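You operate a simulated robot arm through the tools that you are given. There is no shell and no other tool. Be economical: measure what you need, move in short steps, check, and stop when the job is done.

You are at the controls of a simulated robot arm. One attempt, no reset.

TASK
Put the tag labelled "port" from the blue table on top of the screw box there and the tag labelled "north" on top of the pink box.

Only the result counts: the job must be done as asked and must still hold three seconds after the hand-in. Knocking over, shifting, dropping, spilling or breaking anything else fails it.

THE ROBOT
A 7-joint arm with a two-finger parallel gripper, fixed in place. Base frame: the origin is at the foot of the arm, x ahead of it, y to its left, z up; the work surface is at about z = 0. Units: m, rad, N and s.
With the tool pointing down near the work surface it reaches from about 0.24 to 0.62 m from the base axis. Its first joint turns from -1.152 to 1.152 rad. Payload 2.6 kg.
The TCP is the grasp point between the finger pads, 0.03 m short of the fingertips. In the tool frame z runs along the fingers and y along their closing line. The gripper opens to 0.094 m. The fingers are 0.028 m wide and 0.01 m thick; the gripper's body (0.05 by 0.096 m) begins 0.055 m behind the TCP.
Orientation is that of the tool frame in the base frame, as a unit quaternion [w, x, y, z]. With the fingers straight down and closing along the base's y, the tool's x points along the base's -x, its y along +y and its z along -z.

THE INTERFACE
- The arm moves only by the tool nudge_tool. Its argument "deltas" is a list of rows, each a list of 5 numbers: the opening, from 0 (shut) to 1 (fully open), then the shift along the tool's x, y, z in cm, then the turn about the tool's z in rad. In form: [[jaw, tx, ty, tz, yaw], ...]. A call has 1 to 20 rows; each row is the pose to reach, as a shift and turn from the pose commanded when the call began, along the tool's axes at that moment. A row lasts 0.2 s, in which the tool goes at most 0.05 m and 0.15 rad; a call with a longer step from one row to the next is refused whole, and so is a gripper value outside its range. Where a pose cannot be reached the arm comes as near as it can. A force on the tool above 40 N (or 10 N above the force at the start of the call, whichever is more), or a blocked arm, ends the call early, and 0.2 s more pass. The fingers move at their own pace (about 0.072 m/s each) and stop on an object; they squeeze with about 25 N. The grip force told is the motor's: it shows also when the fingers shut on nothing. Time passes only in rows, and 0.2 s behind the last, so rows that repeat a pose let the fingers close. The reply holds the time, the measured pose of the TCP, the force on the tool along the base axes, the opening and the grip force, in the units named above and with some noise.
- Cameras (640 x 400 px; columns grow to the right, rows downward): "scene" is fixed at [0.0137, 0.4262, 0.5519]; the picture's right is [-0.92, -0.40, 0.00], its down [-0.28, 0.63, -0.73] and it looks along [0.29, -0.66, -0.69] (base axes); focal length 310 px, centre (320, 200). "wrist" rides on the gripper at [-0.037, 0, -0.058] in the tool frame; the picture's right is [0.00, -1.00, 0.00], its down [0.97, 0.00, -0.24] and it looks along [0.24, 0.00, 0.97] (tool axes); focal length 218 px, centre (320, 200).
- grab_frame(camera): a new picture of that camera. It takes no simulated time.
- point_at(camera, pixels): for up to 12 pixels [column, row] of the newest picture of that camera ("zoom" is the newest enlarged one), the place [x, y, z] in the base frame of the surface seen there, good to about 0.002 m. It takes no simulated time.
- zoom(camera, box): a new picture of the part [left, top, right, bottom] of that camera's present view, enlarged. It takes no simulated time.
- finish_job(): hands the job in; it is judged then, once.

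Go step by step. Measure first, check grasps and placings, and put right what went wrong. The budget is 60 turns and 26 pictures, counting those below and the enlarged ones. Unless the task says otherwise, let go and move clear before handing in, and close with one line.

The tools are called after "Emit:" as a command line: name --pt "numbers of a row" for each row, then --argument value for the rest, lists and objects as JSON in quotes. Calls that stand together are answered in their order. nudge_tool: Moves the arm, as the interface text tells. Its arguments: {"type":"object","properties":{"deltas":{"type":"array","items":{"type":"array","items":{"type":"number"}}}},"required":["deltas"]} The other tools are called the same way: grab_frame (camera) takes a picture; point_at (camera, pixels) gives the place of the surface under pixels of a picture; zoom (camera, box) takes an enlarged picture of a part of a camera's view; finish_job () hands the job in.

At the start:

```text
clock: 0.0
eef_pos: [0.3575, 0.0088, 0.2923]
orientation: [0.0, 0.001, 1.0, 0.0]
contact_force: [-0.3, 0.8, -0.1]
finger_gap: 0.094
gripper_force: 0.1
```

scene: 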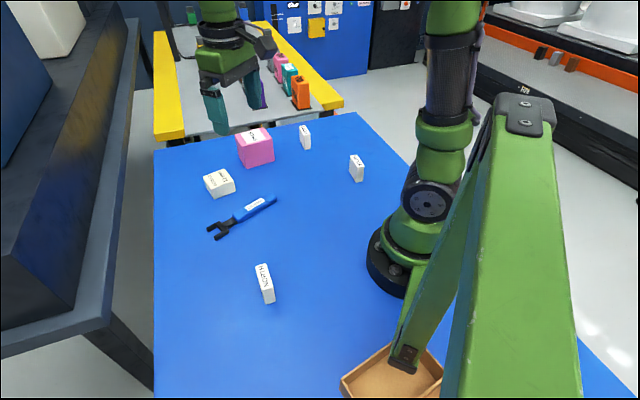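
wrist: 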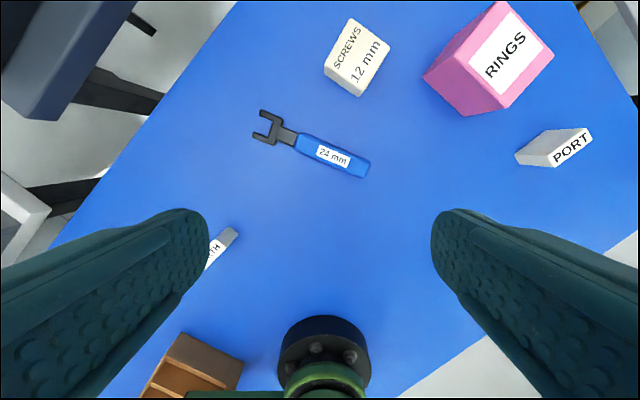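

The pictures show white tags at scene (265,283), (305,137) and (357,168), a cream screw box at (219,183) and a pink box at (255,147). I'll zoom in to read the labels.

Emit:
zoom --camera "scene" --box '[190, 110, 390, 235]'

Emit:
zoom --camera "scene" --box '[220, 245, 316, 305]'

```text
3.20 times, centred on (290, 172) of scene
```

zoom: 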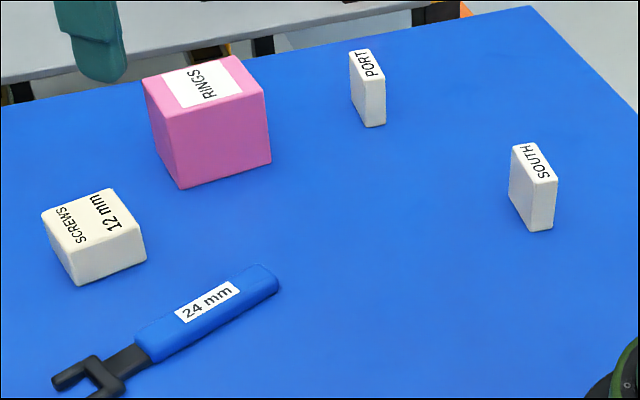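

```text
6.67 times, centred on (268, 275) of scene
```

zoom: 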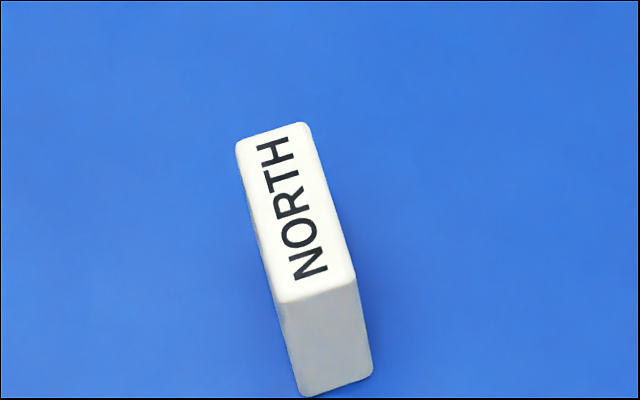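

North is the near tag, port is at scene (305,137) and south is the third. Next I measure the corners of the tags and boxes.

Emit:
point_at --camera "zoom" --pixels '[[246, 146], [300, 129], [348, 276], [284, 296], [296, 213], [302, 388], [366, 370], [330, 340]]'

Emit:
point_at --camera "scene" --pixels '[[300.5, 126.5], [304.5, 125.8], [309.3, 133.4], [303.4, 134.3], [305.3, 148], [309.8, 147.4], [204.5, 177], [224, 170], [234.5, 182], [213, 189], [219, 179], [216, 196]]'

Emit:
point_at --camera "scene" --pixels '[[235.5, 136.5], [263, 128.3], [273.5, 138], [242, 146], [254, 137], [247, 167], [320, 180]]'

```text
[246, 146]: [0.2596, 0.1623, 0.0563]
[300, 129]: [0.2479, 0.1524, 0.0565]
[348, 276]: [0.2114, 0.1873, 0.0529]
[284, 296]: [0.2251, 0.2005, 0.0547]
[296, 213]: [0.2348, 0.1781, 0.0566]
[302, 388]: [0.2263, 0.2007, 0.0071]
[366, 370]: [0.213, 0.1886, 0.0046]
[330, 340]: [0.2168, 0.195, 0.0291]
```

```text
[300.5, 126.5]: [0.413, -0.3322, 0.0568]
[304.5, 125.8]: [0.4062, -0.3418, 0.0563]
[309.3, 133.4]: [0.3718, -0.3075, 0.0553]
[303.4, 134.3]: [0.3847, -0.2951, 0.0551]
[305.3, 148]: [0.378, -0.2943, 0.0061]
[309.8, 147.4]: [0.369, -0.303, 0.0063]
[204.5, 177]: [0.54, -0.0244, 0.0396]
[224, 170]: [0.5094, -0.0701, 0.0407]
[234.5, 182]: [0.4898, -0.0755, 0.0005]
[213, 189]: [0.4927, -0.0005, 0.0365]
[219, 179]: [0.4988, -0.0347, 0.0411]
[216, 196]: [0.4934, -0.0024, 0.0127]
```

```text
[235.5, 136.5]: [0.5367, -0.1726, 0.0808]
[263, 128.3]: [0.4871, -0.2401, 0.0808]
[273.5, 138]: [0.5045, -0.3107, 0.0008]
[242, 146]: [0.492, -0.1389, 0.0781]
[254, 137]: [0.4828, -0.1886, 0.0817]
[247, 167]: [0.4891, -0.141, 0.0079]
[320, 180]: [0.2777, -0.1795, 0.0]
```

Measured layout:

| Item | Centre (x, y) | Top z |
|---|---|---|
| North tag (thin side ~0.8 rad from y) | (0.236, 0.176) | 0.057 |
| Port tag | (0.394, -0.319) | 0.056 |
| Pink box | (0.488, -0.189) | 0.081 |
| Screw box | (0.501, -0.035) | 0.041 |

I'll move above north and turn 0.8 rad.

Emit:
nudge_tool --pt "0.7 1.5 2.1 1.8 0.1" --pt "0.7 3 4.2 3.6 0.2" --pt "0.7 4.5 6.3 5.4 0.3" --pt "0.7 6 8.3 7.2 0.4" --pt "0.7 7.5 10.4 9 0.5" --pt "0.7 9 12.5 10.8 0.6" --pt "0.7 10.6 14.6 12.5 0.7" --pt "0.7 12.15 16.7 14 0.8" --pt "0.7 12.15 16.7 14 0.8"

Emit:
grab_frame --camera "wrist"

```text
clock: 2.0
eef_pos: [0.2363, 0.1758, 0.1524]
orientation: [0.0, 0.388, 0.922, 0.0]
contact_force: [0.7, 0.5, 0.5]
finger_gap: 0.0656
gripper_force: 0.1
```

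```text
21 pictures are left
```

wrist: 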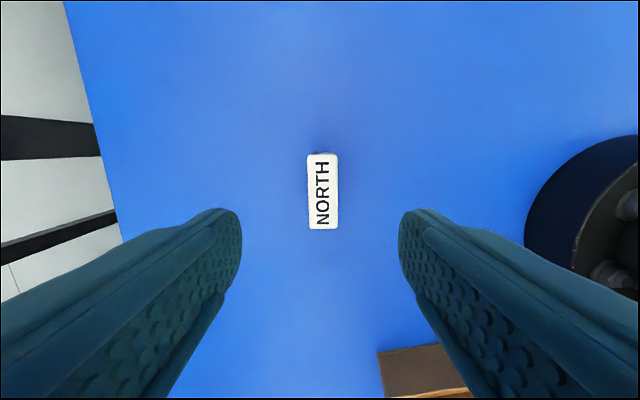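

North is centred between the fingers at wrist (322,190) and square to them. I'll descend to z=0.04 and close.

Emit:
nudge_tool --pt "0.7 0 0 3 0" --pt "0.7 0 0 6 0" --pt "0.7 0 0 9 0" --pt "0.7 0 0 10.5 0" --pt "0.7 0 0 11.2 0" --pt "0.7 0 0 11.2 0" --pt "0 0 0 11.2 0" --pt "0 0 0 11.2 0" --pt "0 0 0 11.2 0" --pt "0 0 0 11.2 0"

```text
clock: 4.2
eef_pos: [0.237, 0.1756, 0.0405]
orientation: [0.0, 0.389, 0.921, 0.0]
contact_force: [0.2, 0.0, 0.2]
finger_gap: 0.0254
gripper_force: 24.4
```

The grip holds at a gap of 0.025 with 24 N. I'll lift and carry it over the pink box at z≈0.24.

Emit:
nudge_tool --pt "0 0 0 -2 0" --pt "0 0 0 -6 0" --pt "0 0 0 -10 0" --pt "0 0 0 -14 0" --pt "0 0 0 -18 0" --pt "0 -2 -0.3 -20 0" --pt "0 -5.5 -0.9 -20 -0.02" --pt "0 -9.5 -1.6 -20 -0.04" --pt "0 -13.5 -2.3 -20 -0.05" --pt "0 -17.5 -3 -20 -0.07" --pt "0 -21.5 -3.7 -20 -0.09" --pt "0 -25.5 -4.3 -20 -0.1" --pt "0 -29.5 -5 -20 -0.12" --pt "0 -33.5 -5.7 -20 -0.14" --pt "0 -37.5 -6.4 -20 -0.15" --pt "0 -41 -7 -20 -0.16" --pt "0 -43 -7.3 -20 -0.16" --pt "0 -43.6 -7.4 -20 -0.16" --pt "0 -43.6 -7.4 -20 -0.16"

Emit:
grab_frame --camera "wrist"

Emit:
grab_frame --camera "scene"

```text
clock: 8.2
eef_pos: [0.4872, -0.1913, 0.2403]
orientation: [0.0, 0.314, 0.949, 0.0]
contact_force: [1.1, -0.5, -0.7]
finger_gap: 0.0253
gripper_force: 25.0
```

```text
20 pictures are left
```

wrist: 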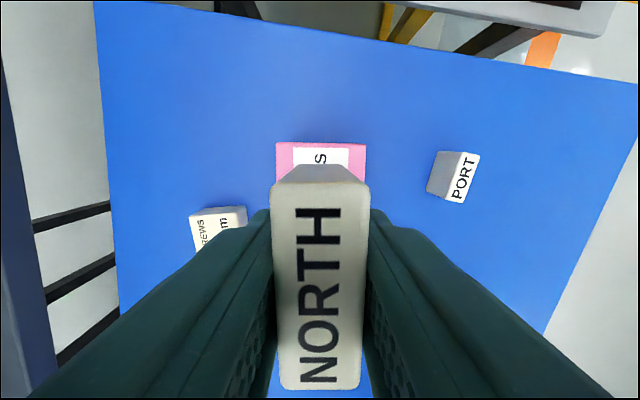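

```text
19 pictures are left
```

scene: 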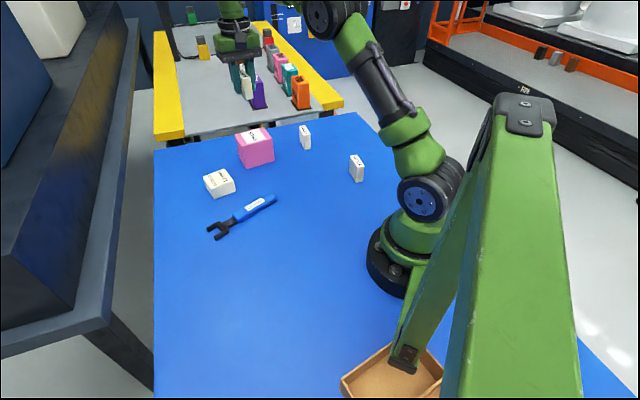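

The pink box's far edge shows at wrist (277–365,143), aligned with the tool. I'll measure it along with the other pieces.

Emit:
point_at --camera "wrist" --pixels '[[279, 145], [363, 147], [280, 178], [363, 178], [321, 146], [197, 217], [245, 207], [466, 154], [477, 156], [448, 199], [462, 201]]'

Emit:
zoom --camera "scene" --box '[200, 60, 328, 200]'

```text
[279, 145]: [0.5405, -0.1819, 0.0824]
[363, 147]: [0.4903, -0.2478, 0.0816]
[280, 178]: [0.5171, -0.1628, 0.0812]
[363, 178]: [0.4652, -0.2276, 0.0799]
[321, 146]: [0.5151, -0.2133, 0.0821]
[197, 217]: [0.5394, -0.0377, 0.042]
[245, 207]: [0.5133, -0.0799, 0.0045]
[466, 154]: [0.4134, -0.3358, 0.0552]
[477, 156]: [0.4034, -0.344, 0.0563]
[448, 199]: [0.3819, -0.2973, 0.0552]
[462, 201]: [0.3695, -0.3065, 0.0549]
```

```text
2.86 times, centred on (264, 130) of scene
```

zoom: 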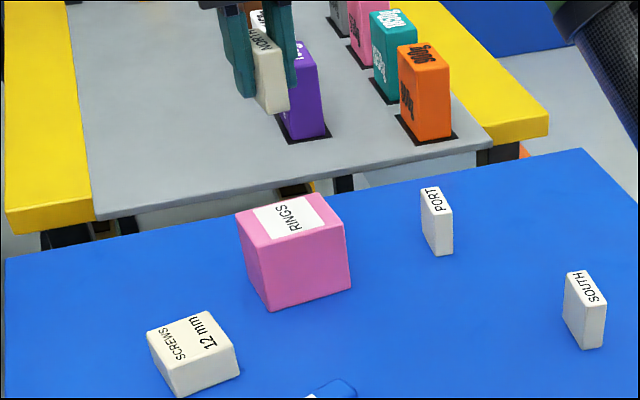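

The pink box centre is about (0.490,-0.192) with its top at 0.0815, and the TCP is already there within 3 mm. I'll lower 11.6 cm gently, to just above contact.

Emit:
nudge_tool --pt "0 0 0 3 0" --pt "0 0 0 6 0" --pt "0 0 0 9 0" --pt "0 -0.1 0.1 10.5 0" --pt "0 -0.2 0.1 11.2 0" --pt "0 -0.2 0.1 11.5 0" --pt "0 -0.2 0.1 11.6 0" --pt "0 -0.2 0.1 11.6 0"

Emit:
zoom --camera "scene" --box '[200, 80, 310, 180]'

```text
clock: 10.0
eef_pos: [0.4894, -0.1895, 0.124]
orientation: [0.001, 0.314, 0.949, 0.0]
contact_force: [0.3, 0.0, -0.9]
finger_gap: 0.0254
gripper_force: 25.3
```

```text
4.00 times, centred on (255, 130) of scene
```

zoom: 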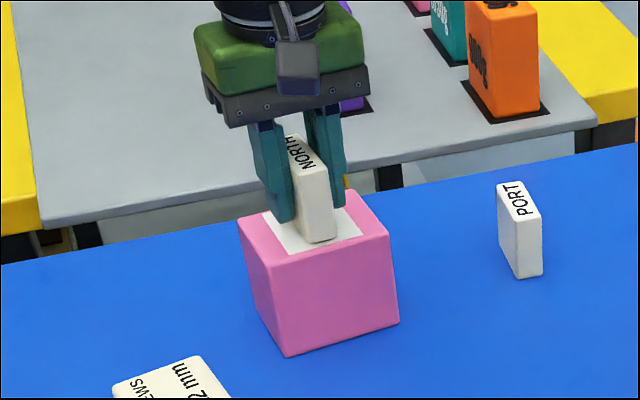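

North hangs just above the pink top, well inside its edges. I'll lower until light contact.

Emit:
nudge_tool --pt "0 0 0 0.1 0" --pt "0 0 0 0.2 0" --pt "0 0 0 0.2 0"

```text
clock: 10.8
eef_pos: [0.4891, -0.1901, 0.122]
orientation: [0.001, 0.314, 0.95, -0.001]
contact_force: [-1.0, -0.1, -1.5]
finger_gap: 0.0256
gripper_force: 25.4
```

Emit:
nudge_tool --pt "0 0 0 0.07 0" --pt "0 0 0 0.14 0" --pt "0 0 0 0.14 0"

```text
clock: 11.6
eef_pos: [0.4896, -0.1903, 0.1212]
orientation: [0.0, 0.314, 0.949, -0.001]
contact_force: [-0.2, -0.6, 0.3]
finger_gap: 0.0255
gripper_force: 24.9
```

There's no clear contact yet, so I'll go down another 1.5 mm.

Emit:
nudge_tool --pt "0 0 0 0.08 0" --pt "0 0 0 0.15 0" --pt "0 0 0 0.15 0"

Emit:
zoom --camera "scene" --box '[220, 100, 290, 170]'

```text
clock: 12.4
eef_pos: [0.4902, -0.1889, 0.1189]
orientation: [0.001, 0.315, 0.949, 0.001]
contact_force: [-3.6, 0.4, 17.4]
finger_gap: 0.0253
gripper_force: 24.7
```

```text
5.71 times, centred on (255, 135) of scene
```

zoom: 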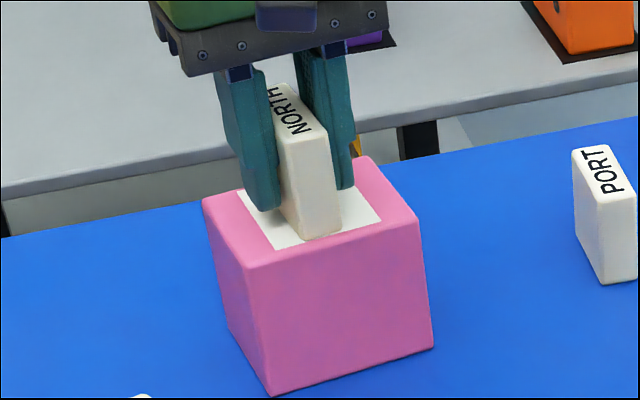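

Now contact shows at 17 N. I'll ease up 0.5 mm, open gradually and retreat straight up.

Emit:
nudge_tool --pt "0 0 0 -0.06 0" --pt "0.35 0 0 -0.06 0" --pt "0.6 0 0 -0.06 0" --pt "0.6 0 0 -0.06 0" --pt "0.6 0 0 -1 0" --pt "0.6 0 0 -3 0" --pt "0.6 0 0 -6 0" --pt "0.6 0 0 -9 0" --pt "0.6 0 0 -12 0" --pt "0.6 0 0 -12 0"

Emit:
grab_frame --camera "wrist"

```text
clock: 14.6
eef_pos: [0.4864, -0.188, 0.2413]
orientation: [-0.001, 0.314, 0.949, 0.0]
contact_force: [0.1, 0.7, 0.4]
finger_gap: 0.0565
gripper_force: 0.1
```

```text
15 pictures are left
```

wrist: 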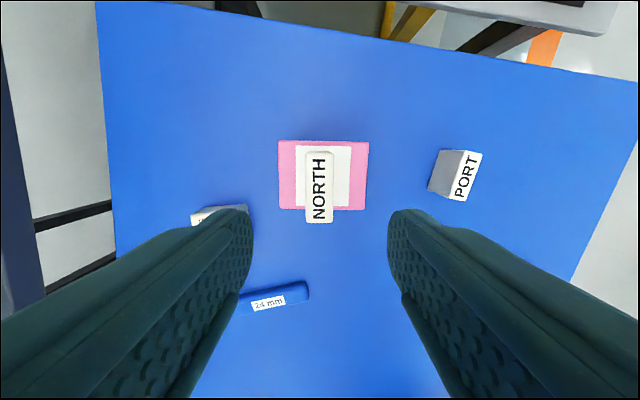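

North stands upright on the pink box at wrist (318,187). Next I move above port at (0.393,-0.320), turning +0.23, then down to z≈0.15.

Emit:
nudge_tool --pt "0.7 0 -2 0 0.03" --pt "0.7 -0.1 -5.5 0 0.08" --pt "0.7 -0.2 -9 0 0.13" --pt "0.7 -0.3 -12.5 0 0.18" --pt "0.7 -0.4 -15.2 0 0.23" --pt "0.7 -0.4 -16.2 2 0.23" --pt "0.7 -0.4 -16.2 5 0.23" --pt "0.7 -0.4 -16.2 8 0.23" --pt "0.7 -0.4 -16.2 9 0.23" --pt "0.7 -0.4 -16.2 9 0.23"

Emit:
grab_frame --camera "wrist"

```text
clock: 16.8
eef_pos: [0.3959, -0.3198, 0.1499]
orientation: [-0.001, 0.421, 0.907, 0.0]
contact_force: [-0.1, 0.2, -0.3]
finger_gap: 0.066
gripper_force: 0.1
```

```text
14 pictures are left
```

wrist: 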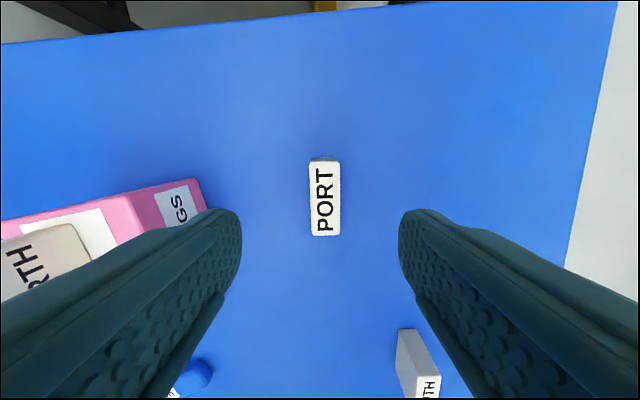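

Port is centred at wrist (325,197), about 3 mm toward +x and 2 mm toward -y of the tool. I'll correct for that, descend and grip.

Emit:
nudge_tool --pt "0.7 0.3 -0.2 3 0" --pt "0.7 0.3 -0.2 6 0.02" --pt "0.7 0.3 -0.2 9 0.02" --pt "0.7 0.3 -0.2 10.4 0.02" --pt "0.7 0.3 -0.2 10.95 0.02" --pt "0.7 0.3 -0.2 10.95 0.02" --pt "0 0.3 -0.2 10.95 0.02" --pt "0 0.3 -0.2 10.95 0.02" --pt "0 0.3 -0.2 10.95 0.02" --pt "0 0.3 -0.2 10.95 0.02"

```text
clock: 19.0
eef_pos: [0.3908, -0.3211, 0.0397]
orientation: [0.0, 0.43, 0.903, 0.0]
contact_force: [0.9, -0.8, -0.2]
finger_gap: 0.0255
gripper_force: 24.6
```

Port is gripped. I'll lift to z≈0.25 and carry it over the screw box near (0.499,-0.037), turning -0.3.

Emit:
nudge_tool --pt "0 0 0 -2 0" --pt "0 0 0 -6 0" --pt "0 0 0 -10 0" --pt "0 0 0 -14 0" --pt "0 0 0 -18 0" --pt "0 0 0 -21 0" --pt "0 1 1.7 -21 -0.02" --pt "0 3 5.2 -21 -0.06" --pt "0 5 8.7 -21 -0.1" --pt "0 7 12.1 -21 -0.14" --pt "0 9 15.6 -21 -0.18" --pt "0 11 19 -21 -0.22" --pt "0 13 22.5 -21 -0.26" --pt "0 14.6 25.3 -21 -0.3" --pt "0 15.2 26.3 -21 -0.3" --pt "0 15.2 26.3 -21 -0.3"

Emit:
grab_frame --camera "wrist"

Emit:
zoom --camera "scene" --box '[180, 80, 320, 240]'

```text
clock: 22.4
eef_pos: [0.5017, -0.0374, 0.2494]
orientation: [0.0, 0.291, 0.957, 0.0]
contact_force: [0.7, -0.6, -0.4]
finger_gap: 0.0255
gripper_force: 24.8
```

```text
13 pictures are left
```

wrist: 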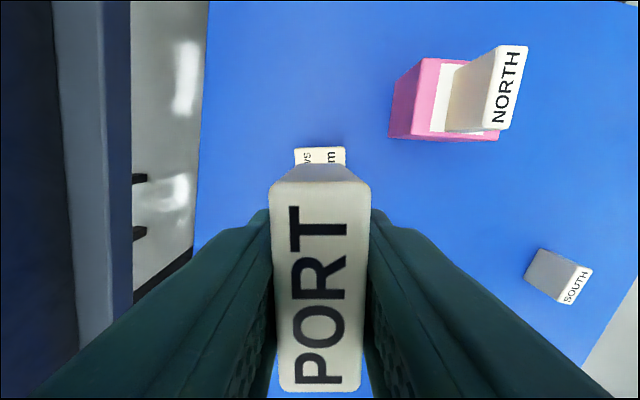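

```text
2.50 times, centred on (250, 160) of scene
```

zoom: 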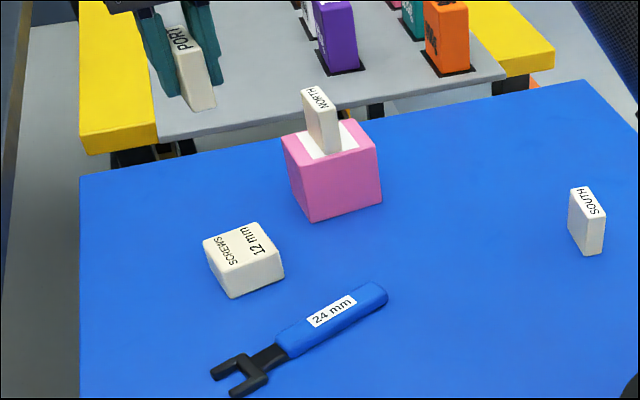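

Port hangs above the screw box, whose far edge sits at wrist (295–346,149). I'll measure its top corners from both views.

Emit:
point_at --camera "wrist" --pixels '[[296, 150], [344, 149], [320, 149], [320, 160], [298, 166], [344, 166]]'

Emit:
point_at --camera "zoom" --pixels '[[206, 241], [257, 224], [281, 256], [223, 270], [243, 246], [230, 295], [283, 277]]'

```text
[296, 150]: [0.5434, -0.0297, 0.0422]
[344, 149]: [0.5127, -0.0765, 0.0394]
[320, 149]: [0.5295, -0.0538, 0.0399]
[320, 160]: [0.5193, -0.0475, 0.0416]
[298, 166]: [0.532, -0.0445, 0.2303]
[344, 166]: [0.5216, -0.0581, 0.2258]
```

```text
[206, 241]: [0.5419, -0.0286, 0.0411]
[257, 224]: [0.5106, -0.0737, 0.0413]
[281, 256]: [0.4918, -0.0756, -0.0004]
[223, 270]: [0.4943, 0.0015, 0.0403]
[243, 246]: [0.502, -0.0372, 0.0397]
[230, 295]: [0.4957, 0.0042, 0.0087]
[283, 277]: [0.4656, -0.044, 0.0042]
```

The screw box centre is (0.5035,-0.037), its top at 0.041 and its edges at 0.59 rad, so alignment is good. I'll lower to just above contact.

Emit:
nudge_tool --pt "0 0 0 3 0" --pt "0 0 0 7 0" --pt "0 -0.1 0.1 11 0" --pt "0 -0.1 0.1 14 0" --pt "0 -0.1 0.1 15.8 0" --pt "0 -0.1 0.1 16.5 0" --pt "0 -0.1 0.1 16.7 0" --pt "0 -0.1 0.1 16.7 0"

Emit:
zoom --camera "scene" --box '[180, 120, 270, 210]'

```text
clock: 24.2
eef_pos: [0.5034, -0.0367, 0.0798]
orientation: [-0.001, 0.291, 0.957, 0.0]
contact_force: [-0.6, -0.6, -0.3]
finger_gap: 0.0256
gripper_force: 25.1
```

```text
4.44 times, centred on (225, 165) of scene
```

zoom: 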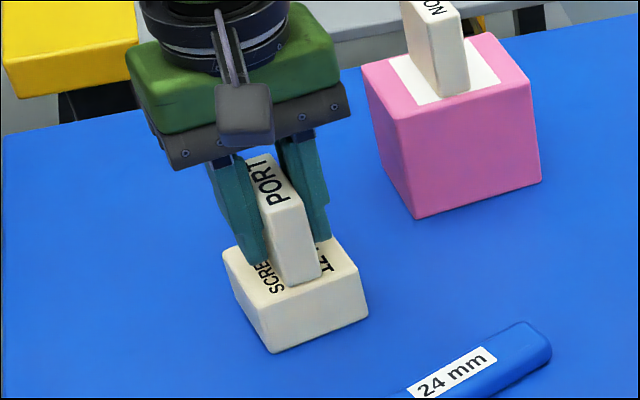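

Port is just above the box top and well placed. I'll go down in small steps until contact.

Emit:
nudge_tool --pt "0 0 0 0.07 0" --pt "0 0 0 0.12 0" --pt "0 0 0 0.12 0"

```text
clock: 25.0
eef_pos: [0.5024, -0.0373, 0.08]
orientation: [0.0, 0.291, 0.957, 0.0]
contact_force: [0.7, -0.1, 0.4]
finger_gap: 0.0253
gripper_force: 25.1
```

Emit:
nudge_tool --pt "0 0 0 0.05 0" --pt "0 0 0 0.1 0" --pt "0 0 0 0.1 0"

```text
clock: 25.8
eef_pos: [0.5031, -0.037, 0.0804]
orientation: [0.0, 0.29, 0.957, 0.0]
contact_force: [0.1, 0.0, 0.3]
finger_gap: 0.0254
gripper_force: 25.1
```

Emit:
nudge_tool --pt "0 0 0 0.05 0" --pt "0 0 0 0.1 0" --pt "0 0 0 0.1 0"

```text
clock: 26.6
eef_pos: [0.5039, -0.0376, 0.0793]
orientation: [0.0, 0.29, 0.957, 0.0]
contact_force: [-1.0, -0.2, 4.8]
finger_gap: 0.0252
gripper_force: 25.1
```

Light contact at 4.8 N. I'll release and retreat straight up.

Emit:
nudge_tool --pt "0 0 0 0 0" --pt "0.35 0 0 0 0" --pt "0.6 0 0 0 0" --pt "0.6 0 0 0 0" --pt "0.6 0 0 -1 0" --pt "0.6 0 0 -3 0" --pt "0.6 0 0 -6 0" --pt "0.6 0 0 -10 0" --pt "0.6 0 0 -14 0" --pt "0.6 0 0 -17 0" --pt "0.6 0 0 -17 0"

Emit:
grab_frame --camera "scene"

Emit:
zoom --camera "scene" --box '[180, 110, 320, 220]'

```text
clock: 29.0
eef_pos: [0.5039, -0.034, 0.2497]
orientation: [0.0, 0.291, 0.957, 0.0]
contact_force: [-0.6, 0.2, 0.7]
finger_gap: 0.0563
gripper_force: 0.1
```

```text
10 pictures are left
```

scene: 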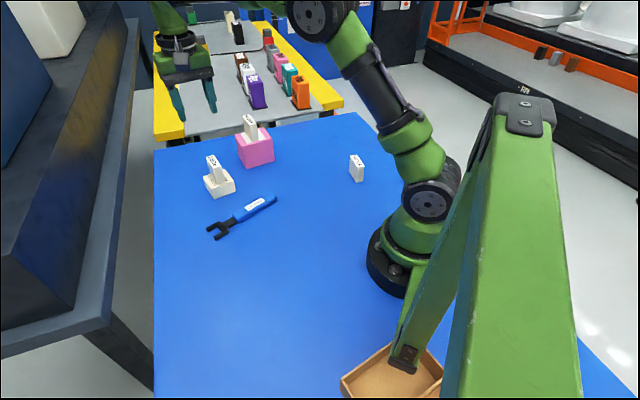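

```text
3.64 times, centred on (250, 165) of scene
```

zoom: 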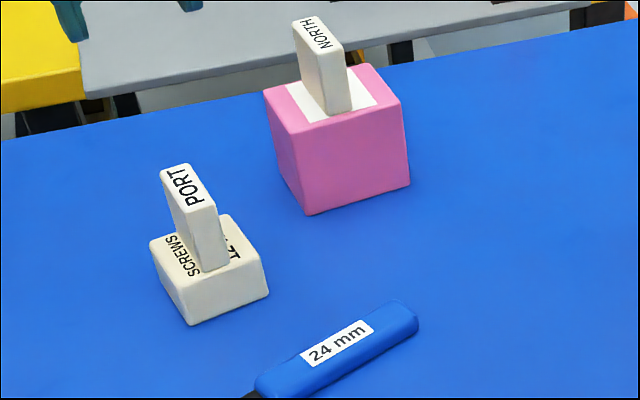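

Both tags stand upright on their boxes, port at zoom (195,215) and north at (322,65). Nothing else has moved and the gripper is clear, so I'm handing in.

Emit:
finish_job

```text
The job is handed in.
```

The "port" tag now stands on the screw box and the "north" tag on the pink box; the job is handed in.
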